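You operate a simulated robot arm through the tools that you are given. There is no shell and no other tool. Be economical: measure what you need, move in short steps, check, and stop when the job is done.

You are at the controls of a simulated robot arm. One attempt, no reset.

JOB
Pull the grey table drawer open.

The check looks at the end state, three seconds after you hand in, the way a careful person would. Anything else that was tipped, shoved, dropped, spilled or broken makes it a failure.

ROBOT AND FRAMES
A 7-joint arm with a two-finger parallel gripper, fixed in place. Base frame: the origin is at the foot of the arm, x ahead of it, y to its left, z up. Readings come in mm, rad, newtons and seconds.
Its first joint turns from -1.152 to 1.152 rad. Payload 1.57 kg.
The TCP is the grasp point between the finger pads, 30 mm short of the fingertips. In the tool frame z runs along the fingers and y along their closing line. The gripper opens to 110 mm. The fingers are 24 mm wide and 12 mm thick; the gripper's body (48 by 112 mm) begins 78 mm behind the TCP.
Orientation is that of the tool frame in the base frame, as [roll, pitch, yaw] about the fixed x, y, z axes, in that order (R = Rz(yaw) Ry(pitch) Rx(roll)). With the fingers straight down and closing along the base's y, the tool's x points along the base's -x, its y along +y and its z along -z.

CONTROLS
- The arm moves only by the tool step_arm. Its argument "plan" is one flat list of numbers, 7 for each row, row after row: the shift along the tool's x, y, z in mm, then the turn, a rotation vector about the tool's x, y, z in rad, then the gripper command, from -1 (fully open) to 1 (shut), values between in proportion. In form: [x, y, z, ax, ay, az, gripper, x, y, z, ax, ay, az, gripper, ...]. A call has 1 to 10 rows; each row shifts and turns the commanded pose from where the row before left it, along the tool's axes as they then stand. Rows are played at 5 a second. More than 50 mm and 0.15 rad between two rows, or a gripper value outside its range, and nothing of the call is played. A pose out of reach is approached as far as the arm can. The call stops where the force on the tool passes 40 N (or 10 N more than at its start, if that is more) or the arm is blocked; 0.2 s more then pass. The fingers move at their own pace (about 108 mm/s each) and stop on an object; they squeeze with about 41 N. The grip force told is the motor's: it shows also when the fingers shut on nothing. Time passes only in rows, and 0.2 s behind the last, so rows that do not move let the fingers close. It gives the time, the measured TCP pose, the force on the tool (base axes), the opening and the grip force at its end, in the units of the frame above (readings bear some noise).
- Cameras (640 x 400 px; columns grow to the right, rows downward): "scene" is fixed at [115.8, -373.2, 1393.7]; the picture's right is [1.00, -0.08, 0.00], its down [-0.05, -0.65, -0.76] and it looks along [0.06, 0.76, -0.65] (base axes); focal length 313 px, centre (320, 200). "wrist" rides on the gripper at [-36, 0, -80] in the tool frame; the picture's right is [0.00, -1.00, 0.00], its down [0.97, 0.00, -0.24] and it looks along [0.24, 0.00, 0.97] (tool axes); focal length 218 px, centre (320, 200).
- get_image(camera): a new picture of that camera. No time passes.
- probe_pixels(camera, pixels): for up to 12 pixels [column, row] of the newest picture of that camera ("zoom" is the newest enlarged one), the place [x, y, z] in the base frame of the surface seen there, good to about 3 mm. No time passes.
- zoom(camera, box): a new picture of the part [left, top, right, bottom] of that camera's present view, enlarged. No time passes.
- hand_in(): hands the job in; it is judged then, once.

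Work in short steps. Measure before you move; look again where a grasp or a placing could have gone wrong, and mend it. You have 60 turns and 30 pictures in all, those below and enlarged ones among them. Open the gripper and draw the arm clear of the work before you hand the job in, unless the task says otherwise; then end with one line.

The tools are called after "Call:" by a JSON object that holds its "fn" and its "kwargs". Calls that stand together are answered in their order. step_arm: Moves the arm, as the interface text tells. Its arguments: {"type":"object","properties":{"plan":{"type":"array","items":{"type":"number"}}},"required":["plan"]} The other tools are called the same way: get_image (camera) takes a picture; probe_pixels (camera, pixels) gives the place of the surface under pixels of a picture; zoom (camera, box) takes an enlarged picture of a part of a camera's view; hand_in () hands the job in.

At the start:

```text
t: 0.0
ee_pos: [362.2, 295.1, 849.7]
tool_rot: [3.141, 0.001, -3.141]
wrist_force: [-0.4, 0.1, 0.7]
gripper_width: 109.9
finger_force: 0.1
```

scene: 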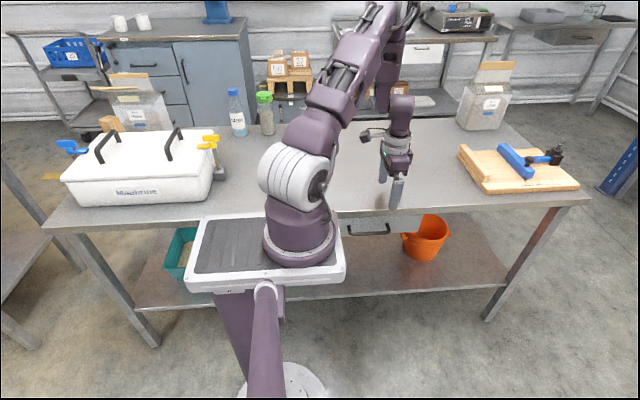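
wrist: 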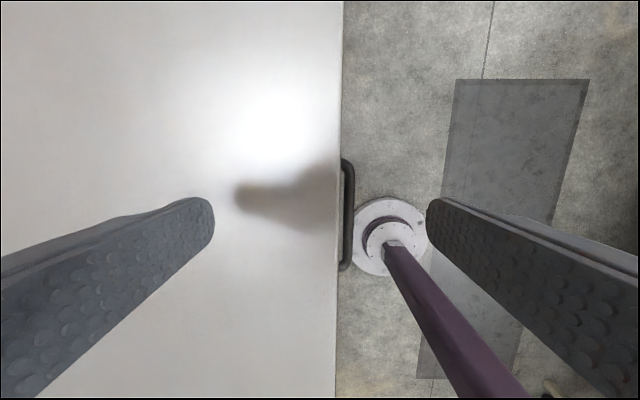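

The drawer handle seems to be at about (368,230) in the scene picture and (347,215) in the wrist picture. I'll zoom in there and measure it.

Call:
{"fn": "zoom", "kwargs": {"camera": "scene", "box": [320, 180, 480, 280]}}

Call:
{"fn": "probe_pixels", "kwargs": {"camera": "wrist", "pixels": [[347, 170], [350, 215], [347, 262], [342, 162], [342, 268], [335, 100], [335, 350], [338, 215], [200, 100]]}}

Call:
{"fn": "probe_pixels", "kwargs": {"camera": "scene", "pixels": [[368, 233], [350, 230], [388, 230], [360, 224], [375, 222], [450, 210], [340, 222], [420, 240], [425, 222]]}}

```text
4.00 times, centred on (400, 230) of scene
```

zoom: 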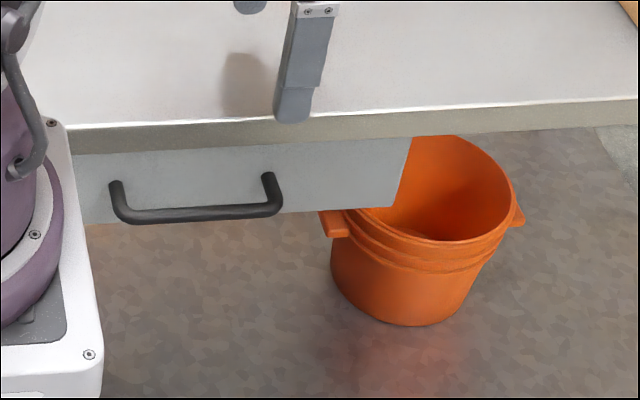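

```text
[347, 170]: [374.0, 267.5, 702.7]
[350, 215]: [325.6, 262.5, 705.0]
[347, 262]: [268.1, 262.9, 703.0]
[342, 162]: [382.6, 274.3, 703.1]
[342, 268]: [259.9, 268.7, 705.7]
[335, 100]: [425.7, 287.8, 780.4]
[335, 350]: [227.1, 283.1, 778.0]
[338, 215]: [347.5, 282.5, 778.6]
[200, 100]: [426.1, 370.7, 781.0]
```

```text
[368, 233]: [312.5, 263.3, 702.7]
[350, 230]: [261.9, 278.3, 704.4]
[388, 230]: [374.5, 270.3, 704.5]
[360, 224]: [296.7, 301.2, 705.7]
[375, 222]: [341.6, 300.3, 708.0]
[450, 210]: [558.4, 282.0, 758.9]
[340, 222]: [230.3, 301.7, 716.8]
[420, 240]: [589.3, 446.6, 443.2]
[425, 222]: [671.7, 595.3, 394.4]
```

The tabletop is at z≈780 with its front edge at y≈283, and the drawer front is at y≈301. The handle bar runs x≈262–380 with its centre near y≈266, z≈699, and the drawer opens toward -y. I'll back off to -y at this height, then tilt the tool about 60° so the fingers approach forward and down.

Call:
{"fn": "step_arm", "kwargs": {"plan": [10.5, -36, 0, 0, 0, 0, -1, 10.5, -36, 0, 0, 0, 0, -1, 10.5, -36, 0, 0, 0, 0, -1, 10.5, -36, 0, 0, 0, 0, -1]}}

Call:
{"fn": "step_arm", "kwargs": {"plan": [0, 0, 0, -0.15, 0, 0, -0.5, 0, 0, 0, -0.15, 0, 0, -0.5, 0, 0, 0, -0.15, 0, 0, -0.5, 0, 0, 0, -0.15, 0, 0, -0.5, 0, 0, 0, -0.15, 0, 0, -0.5, 0, 0, 0, -0.15, 0, 0, -0.5, 0, 0, 0, -0.15, 0, 0, -0.5]}}

```text
t: 1.0
ee_pos: [319.3, 151.3, 848.8]
tool_rot: [-3.142, 0.001, 3.141]
wrist_force: [-0.2, 0.9, 1.1]
gripper_width: 110.0
finger_force: 0.0
```

```text
t: 2.6
ee_pos: [320.7, 151.1, 849.8]
tool_rot: [2.09, 0.001, -3.141]
wrist_force: [-0.2, 0.6, 0.4]
gripper_width: 82.4
finger_force: 0.2
```

The tilt was reached without trouble. Next I go to the pre-grasp point (320,178,750), about 100 mm short of the bar, and narrow the fingers to about 36 mm.

Call:
{"fn": "step_arm", "kwargs": {"plan": [0, -37, 0, 0, 0, 0, 0.35, 0, -36.5, 0, 0, 0, 0, 0.35, 0, 0, 37, 0, 0, 0, 0.35, 0, 0, 36, 0, 0, 0, 0.35]}}

Call:
{"fn": "get_image", "kwargs": {"camera": "wrist"}}

Call:
{"fn": "get_image", "kwargs": {"camera": "scene"}}

```text
t: 3.6
ee_pos: [319.7, 174.8, 750.2]
tool_rot: [2.093, -0.001, 3.141]
wrist_force: [0.1, 0.5, 1.0]
gripper_width: 35.5
finger_force: 0.1
```

```text
26 pictures are left
```

wrist: 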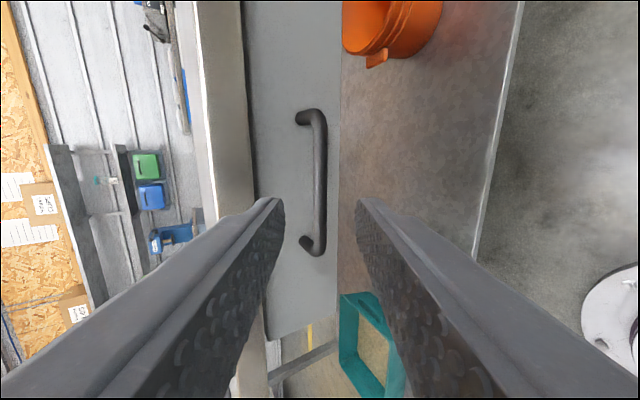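

```text
25 pictures are left
```

scene: 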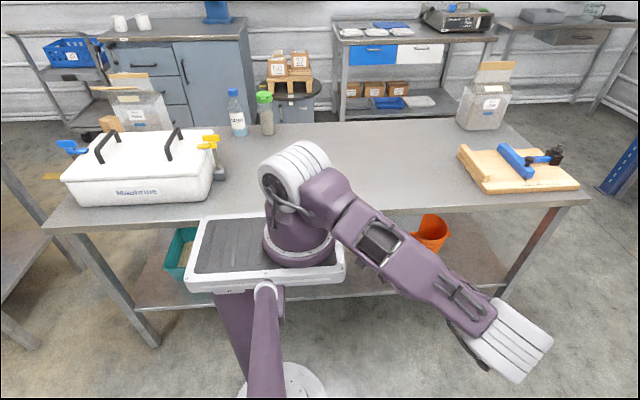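

The bar (columns 313–326 of the wrist picture) lies between the finger tips. I'll refine its position from this view before closing in.

Call:
{"fn": "probe_pixels", "kwargs": {"camera": "wrist", "pixels": [[320, 130], [320, 180], [320, 235], [315, 180], [325, 180], [285, 180], [250, 150], [335, 180], [301, 117], [285, 30], [285, 320]]}}

```text
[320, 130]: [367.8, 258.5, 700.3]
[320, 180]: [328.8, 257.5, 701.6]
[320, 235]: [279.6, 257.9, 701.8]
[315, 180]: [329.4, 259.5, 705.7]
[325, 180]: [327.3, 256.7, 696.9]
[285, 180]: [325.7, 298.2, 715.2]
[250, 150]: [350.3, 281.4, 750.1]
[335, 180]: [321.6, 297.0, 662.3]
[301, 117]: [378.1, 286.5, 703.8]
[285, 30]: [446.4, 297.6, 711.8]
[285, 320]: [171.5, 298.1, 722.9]
```

The bar centre is at about (y 262, z 699) with radius ≈6, and the drawer front is at y≈298. I'll advance about 89 mm along the tool, which leaves the tips clear of the drawer face, then check the force.

Call:
{"fn": "step_arm", "kwargs": {"plan": [0, -1, 25, 0, 0, 0, 0.42, 0, 0, 24, 0, 0, 0, 0.42, 0, 0, 20, 0, 0, 0, 0.42, 0, 0, 12, 0, 0, 0, 0.42, 0, 0, 8, 0, 0, 0, 0.42]}}

Call:
{"fn": "get_image", "kwargs": {"camera": "wrist"}}

```text
t: 4.8
ee_pos: [320.0, 254.5, 704.2]
tool_rot: [2.092, -0.002, 3.141]
wrist_force: [-0.3, -0.3, -0.3]
gripper_width: 31.8
finger_force: 0.1
```

```text
24 pictures are left
```

wrist: 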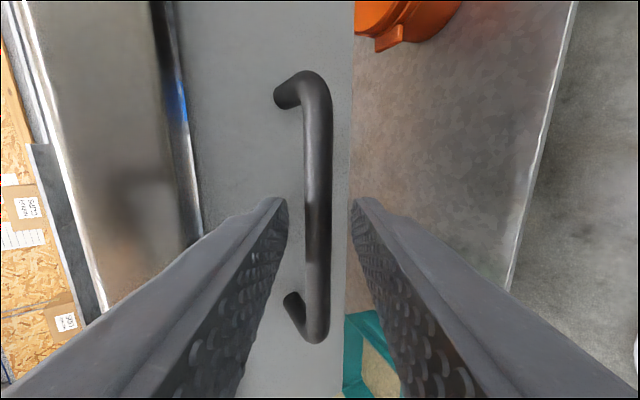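

The bar sits between the fingers (column ≈319) and there is no contact force. I'll close the gripper on it.

Call:
{"fn": "step_arm", "kwargs": {"plan": [0, 0, 0, 0, 0, 0, 1, 0, 0, 0, 0, 0, 0, 1, 0, 0, 0, 0, 0, 0, 1]}}

```text
t: 5.6
ee_pos: [319.8, 252.8, 706.5]
tool_rot: [2.09, 0.0, 3.141]
wrist_force: [1.2, 0.6, 18.7]
gripper_width: 11.9
finger_force: 29.2
```

The bar is gripped (opening 11.9 mm), with about 19 N of vertical misalignment. I'll relieve that by moving 2 mm up, then pull straight along -y in small steps.

Call:
{"fn": "step_arm", "kwargs": {"plan": [0, 1.7, -1, 0, 0, 0, 1, 0, -5, -8.7, 0, 0, 0, 1, 0, -7.4, -13, 0, 0, 0, 1, 0, -7.4, -13, 0, 0, 0, 1]}}

```text
t: 6.6
ee_pos: [320.6, 213.0, 705.3]
tool_rot: [2.099, 0.001, 3.135]
wrist_force: [3.5, 0.0, -39.9]
gripper_width: 12.2
finger_force: 29.4
```

The drawer moves and the grip holds, but the handle now pulls down with 40 N. I'll ease down about 1.5 mm and read the force again.

Call:
{"fn": "step_arm", "kwargs": {"plan": [0, -1.3, 0.75, 0, 0, 0, 1, 0, 0, 0, 0, 0, 0, 1]}}

Call:
{"fn": "get_image", "kwargs": {"camera": "scene"}}

```text
t: 7.2
ee_pos: [320.8, 212.8, 705.4]
tool_rot: [2.092, 0.001, 3.141]
wrist_force: [6.9, -0.1, -31.4]
gripper_width: 11.8
finger_force: 29.1
```

```text
23 pictures are left
```

scene: 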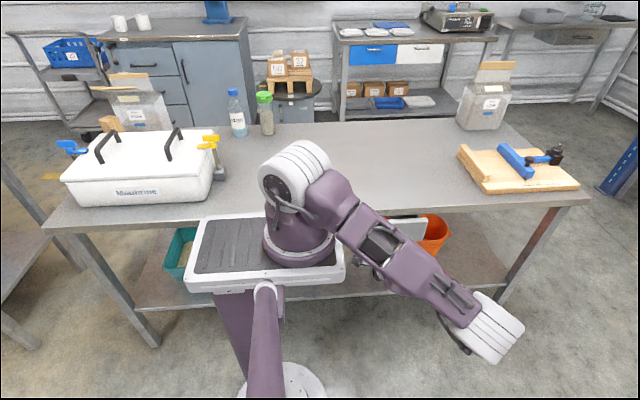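

The force fell about 8 N for 1.5 mm, so I'll lower about 4 mm more and carry on pulling.

Call:
{"fn": "step_arm", "kwargs": {"plan": [0, -1.7, 1, 0, 0, 0, 1, 0, -1.7, 1, 0, 0, 0, 1, 0, -7.4, -13, 0, 0, 0, 1, 0, -7.4, -13, 0, 0, 0, 1]}}

```text
t: 8.2
ee_pos: [317.6, 184.9, 703.9]
tool_rot: [2.087, -0.001, -3.138]
wrist_force: [3.4, 0.4, 41.4]
gripper_width: 12.0
finger_force: 29.5
```

The force swung to +41 N, so I overcorrected. I'll raise 2 mm and continue.

Call:
{"fn": "step_arm", "kwargs": {"plan": [0, 1.7, -1, 0, 0, 0, 1, 0, 0, 0, 0, 0, 0, 1]}}

```text
t: 8.8
ee_pos: [317.1, 183.2, 703.6]
tool_rot: [2.091, -0.004, -3.137]
wrist_force: [-10.3, 0.0, 20.7]
gripper_width: 12.0
finger_force: 29.3
```

Now it is 21 N, about 10 N/mm. I'll raise 1.5 mm more and shift 1 mm in +x against the x drift while pulling on.

Call:
{"fn": "step_arm", "kwargs": {"plan": [-1, 1.3, -0.75, 0, 0, 0, 1, 0, -7.4, -13, 0, 0, 0, 1, 0, -7.4, -13, 0, 0, 0, 1]}}

```text
t: 9.6
ee_pos: [322.2, 151.7, 704.8]
tool_rot: [2.095, 0.0, 3.14]
wrist_force: [-15.6, 0.3, -25.5]
gripper_width: 11.6
finger_force: 29.1
```

The swings come from tracking while moving and the grip is firm. I'll keep pulling.

Call:
{"fn": "step_arm", "kwargs": {"plan": [1, -0.8, 0.5, 0, 0, 0, 1, 0, -5, -8.7, 0, 0, 0, 1, 0, -5, -8.7, 0, 0, 0, 1, 0, -5, -8.7, 0, 0, 0, 1]}}

Call:
{"fn": "get_image", "kwargs": {"camera": "scene"}}

Call:
{"fn": "get_image", "kwargs": {"camera": "wrist"}}

```text
t: 10.6
ee_pos: [320.1, 123.3, 703.5]
tool_rot: [2.091, 0.001, 3.141]
wrist_force: [2.9, 0.1, 1.4]
gripper_width: 11.8
finger_force: 29.2
```

```text
22 pictures are left
```

scene: 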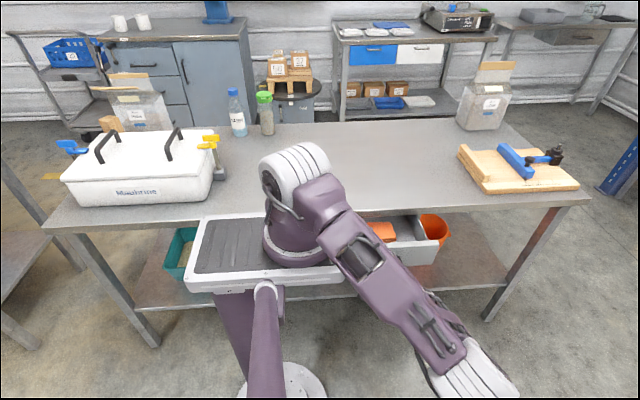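

```text
21 pictures are left
```

wrist: 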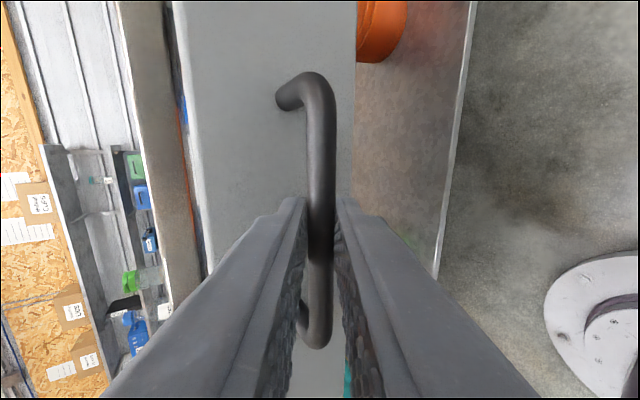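

The drawer is about 130 mm open and the force is near zero. I'll check the clearance between the drawer's left end and the arm's base plate (right edge at column ~345) before pulling further.

Call:
{"fn": "probe_pixels", "kwargs": {"camera": "scene", "pixels": [[343, 268], [338, 225], [344, 280], [436, 255], [440, 245], [380, 230], [395, 222]]}}

Call:
{"fn": "probe_pixels", "kwargs": {"camera": "wrist", "pixels": [[250, 20], [250, 220], [320, 385]]}}

```text
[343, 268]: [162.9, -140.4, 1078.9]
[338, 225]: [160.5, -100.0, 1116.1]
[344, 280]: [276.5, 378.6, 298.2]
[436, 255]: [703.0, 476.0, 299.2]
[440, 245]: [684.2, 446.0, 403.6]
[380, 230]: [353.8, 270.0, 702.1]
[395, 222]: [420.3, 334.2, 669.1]
```

```text
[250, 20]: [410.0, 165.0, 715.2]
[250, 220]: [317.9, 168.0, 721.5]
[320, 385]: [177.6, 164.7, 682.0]
```

The base plate is far above the drawer (z≈1080), so nothing is in the way. I'll keep pulling.

Call:
{"fn": "step_arm", "kwargs": {"plan": [0, -5, -8.7, 0, 0, 0, 1, 0, -5, -8.7, 0, 0, 0, 1, 0, -5, -8.7, 0, 0, 0, 1, 0, -5, -8.7, 0, 0, 0, 1, 0, -5, -8.7, 0, 0, 0, 1]}}

```text
t: 11.8
ee_pos: [319.8, 74.7, 703.5]
tool_rot: [2.09, 0.002, 3.14]
wrist_force: [16.1, -0.9, 24.4]
gripper_width: 12.1
finger_force: 29.7
```

That makes about 180 mm, still moving freely along y. I'll continue with a small upward correction.

Call:
{"fn": "step_arm", "kwargs": {"plan": [0, -3.7, -9.2, 0, 0, 0, 1, 0, -5, -8.7, 0, 0, 0, 1, 0, -5, -8.7, 0, 0, 0, 1]}}

Call:
{"fn": "get_image", "kwargs": {"camera": "scene"}}

Call:
{"fn": "get_image", "kwargs": {"camera": "wrist"}}

```text
t: 12.6
ee_pos: [320.3, 42.0, 704.1]
tool_rot: [2.098, -0.001, 3.138]
wrist_force: [17.4, -0.3, -20.7]
gripper_width: 11.8
finger_force: 29.7
```

```text
20 pictures are left
```

scene: 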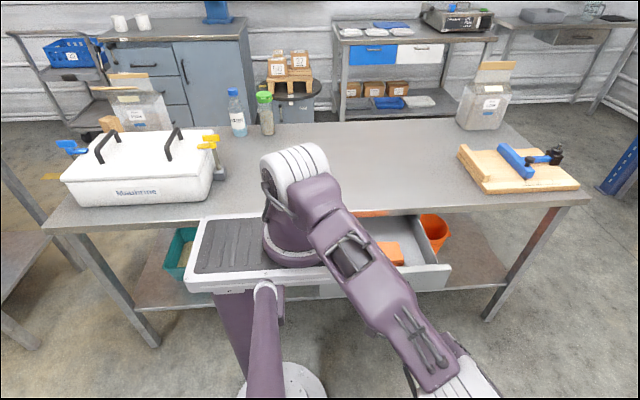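

```text
19 pictures are left
```

wrist: 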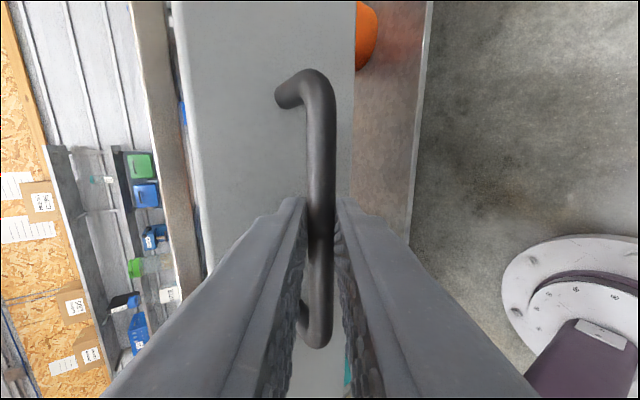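

It is about 212 mm open, and the inside holds a box or two. I'll pull a little more in small steps, watching for the end stop in the y force.

Call:
{"fn": "step_arm", "kwargs": {"plan": [0, -4.3, -5.3, 0, 0, 0, 1, 0, -3.7, -6.5, 0, 0, 0, 1, 0, -3.7, -6.5, 0, 0, 0, 1, 0, -3.7, -6.5, 0, 0, 0, 1]}}

```text
t: 13.6
ee_pos: [320.2, 15.8, 704.6]
tool_rot: [2.09, -0.002, 3.14]
wrist_force: [4.5, 9.9, -23.3]
gripper_width: 12.0
finger_force: 28.9
```

The y force has risen to 10 N at about 240 mm, which may be the end stop. I'll give one small test pull with a slight downward correction.

Call:
{"fn": "step_arm", "kwargs": {"plan": [0, -3.3, -2.9, 0, 0, 0, 1, 0, 0, 0, 0, 0, 0, 1]}}

```text
t: 14.2
ee_pos: [319.5, 13.6, 706.5]
tool_rot: [2.083, -0.002, -3.14]
wrist_force: [7.1, 28.1, 10.7]
gripper_width: 11.9
finger_force: 29.1
```

28 N at y≈14 means the drawer is at its end stop, fully open. I'll ease off the tension and open the fingers slightly.

Call:
{"fn": "step_arm", "kwargs": {"plan": [0, 1.5, 2.6, 0, 0, 0, 1, 0, 0, 0, 0, 0, 0, 1, 0, 0, 0, 0, 0, 0, 0.42, 0, 0, 0, 0, 0, 0, 0.42]}}

Call:
{"fn": "get_image", "kwargs": {"camera": "wrist"}}

```text
t: 14.6
ee_pos: [319.3, 12.9, 705.8]
tool_rot: [2.086, 0.001, -3.14]
wrist_force: [-1.9, 0.2, 3.4]
gripper_width: 11.6
finger_force: 28.8
stopped in row 2: the force on the tool passed its limit (the readings are from after the stop); the commanded pose is now the measured one
```

```text
18 pictures are left
```

wrist: 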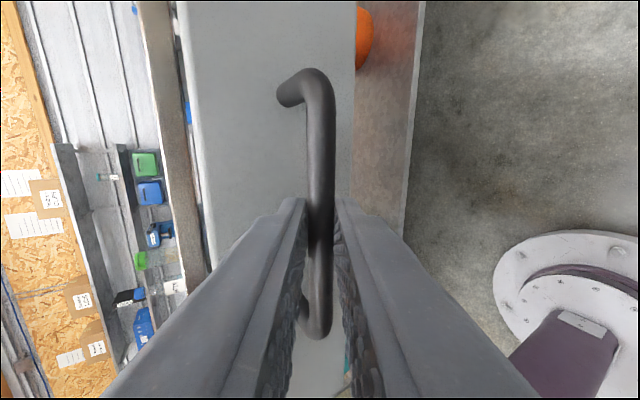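

The command was reset to the measured pose and the forces are now near zero, so I'll open the fingers.

Call:
{"fn": "step_arm", "kwargs": {"plan": [0, 0, 0, 0, 0, 0, 0.42, 0, 0, 0, 0, 0, 0, 0.42]}}

Call:
{"fn": "get_image", "kwargs": {"camera": "wrist"}}

```text
t: 15.2
ee_pos: [320.5, 13.9, 706.1]
tool_rot: [2.088, -0.001, -3.139]
wrist_force: [0.8, 0.3, -0.6]
gripper_width: 31.8
finger_force: 0.2
```

```text
17 pictures are left
```

wrist: 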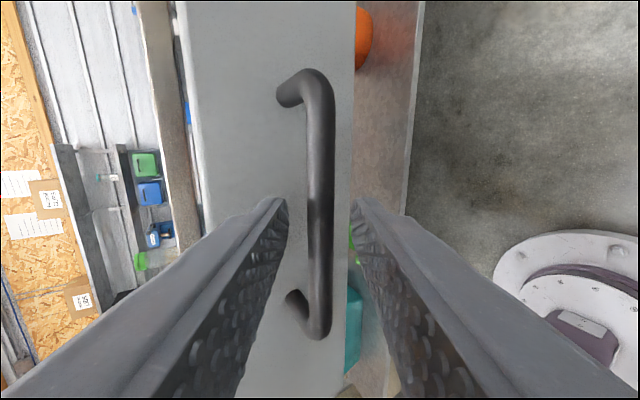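

The fingers are free on both sides of the bar, so I'll retreat straight back along the tool axis.

Call:
{"fn": "step_arm", "kwargs": {"plan": [0, 0, -10, 0, 0, 0, 0.42, 0, 0, -20, 0, 0, 0, 0.42, 0, 0, -25, 0, 0, 0, 0.42, 0, 0, -25, 0, 0, 0, 0.42, 0, 0, -20, 0, 0, 0, 0.42, 0, 0, 0, 0, 0, 0, -1]}}

Call:
{"fn": "get_image", "kwargs": {"camera": "wrist"}}

Call:
{"fn": "get_image", "kwargs": {"camera": "scene"}}

```text
t: 16.6
ee_pos: [318.9, -73.5, 754.2]
tool_rot: [2.087, -0.001, -3.141]
wrist_force: [-0.1, 0.2, 0.1]
gripper_width: 110.1
finger_force: 0.1
```

```text
16 pictures are left
```

wrist: 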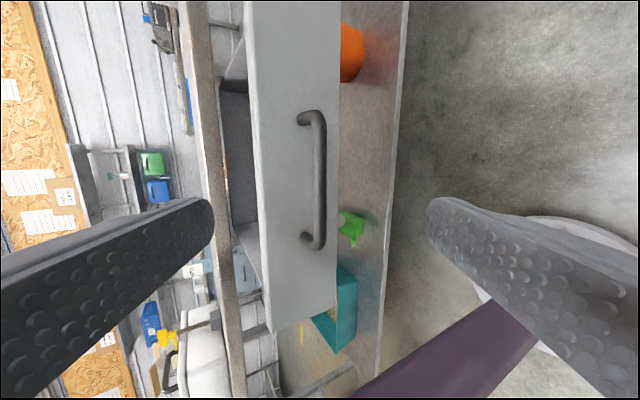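

```text
15 pictures are left
```

scene: 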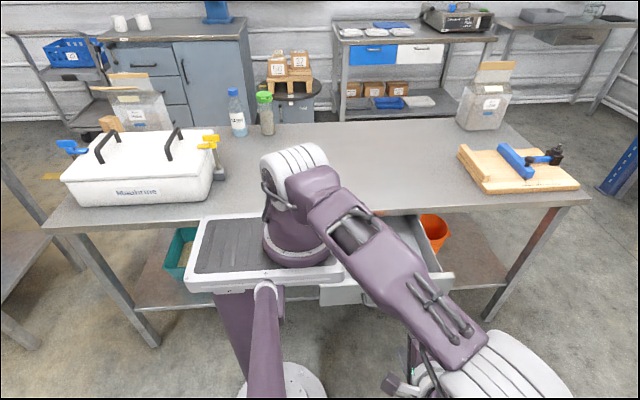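

The drawer is open, released, and stayed put. A green item shows at (350,228) in the wrist picture, so I'll check that it is just something lying on the lower shelf, and confirm the drawer position.

Call:
{"fn": "zoom", "kwargs": {"camera": "wrist", "box": [240, 140, 400, 340]}}

Call:
{"fn": "probe_pixels", "kwargs": {"camera": "wrist", "pixels": [[350, 228], [360, 215], [370, 240], [285, 180], [320, 180], [340, 290]]}}

```text
2.00 times, centred on (320, 240) of wrist
```

zoom: 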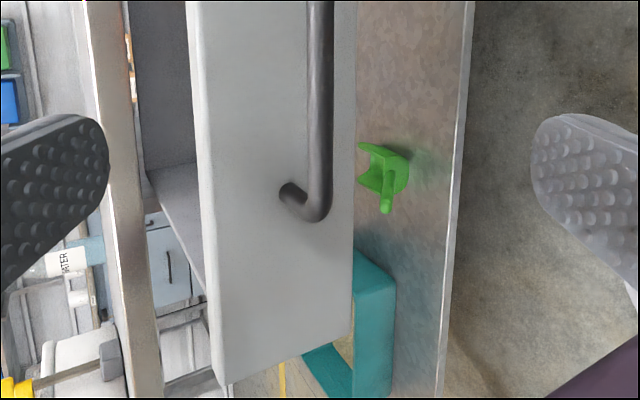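

```text
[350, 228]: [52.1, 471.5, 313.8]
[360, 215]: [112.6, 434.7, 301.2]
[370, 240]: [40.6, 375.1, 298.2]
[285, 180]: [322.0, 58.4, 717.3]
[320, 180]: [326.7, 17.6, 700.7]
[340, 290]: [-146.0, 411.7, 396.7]
```

The green item stands on the lower shelf (x 52, y 471, z 314), well away from anything I touched. The drawer front is at y≈58, so it is open 240 mm. I'll draw the arm a bit further up and away.

Call:
{"fn": "step_arm", "kwargs": {"plan": [0, 20, -20, 0, 0, 0, -1, 0, 30, -20, 0, 0, 0, -1, 0, 30, -10, 0, 0, 0, -1, 0, 0, 0, 0, 0, 0, -1]}}

Call:
{"fn": "get_image", "kwargs": {"camera": "scene"}}

```text
t: 17.6
ee_pos: [319.8, -78.1, 849.7]
tool_rot: [2.089, -0.001, -3.138]
wrist_force: [-0.1, -0.8, 0.0]
gripper_width: 109.8
finger_force: 0.0
```

```text
13 pictures are left
```

scene: 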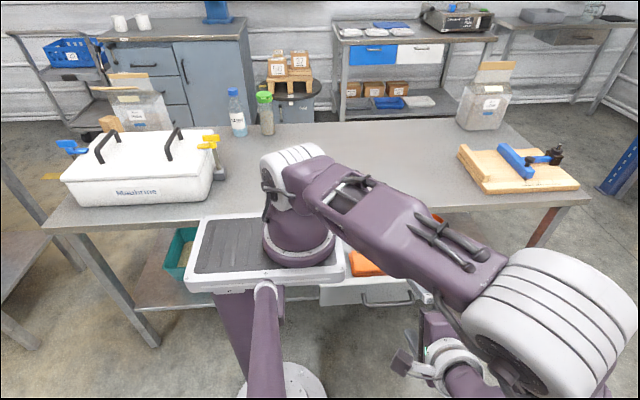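

The arm is clear, the drawer is fully open, and everything else stands as before. I'm handing in.

Call:
{"fn": "hand_in", "kwargs": {}}

```text
The job is handed in.
```

The grey drawer is open about 240 mm, to its end stop; the gripper is open, the arm is clear, and nothing else looked disturbed in the last pictures.
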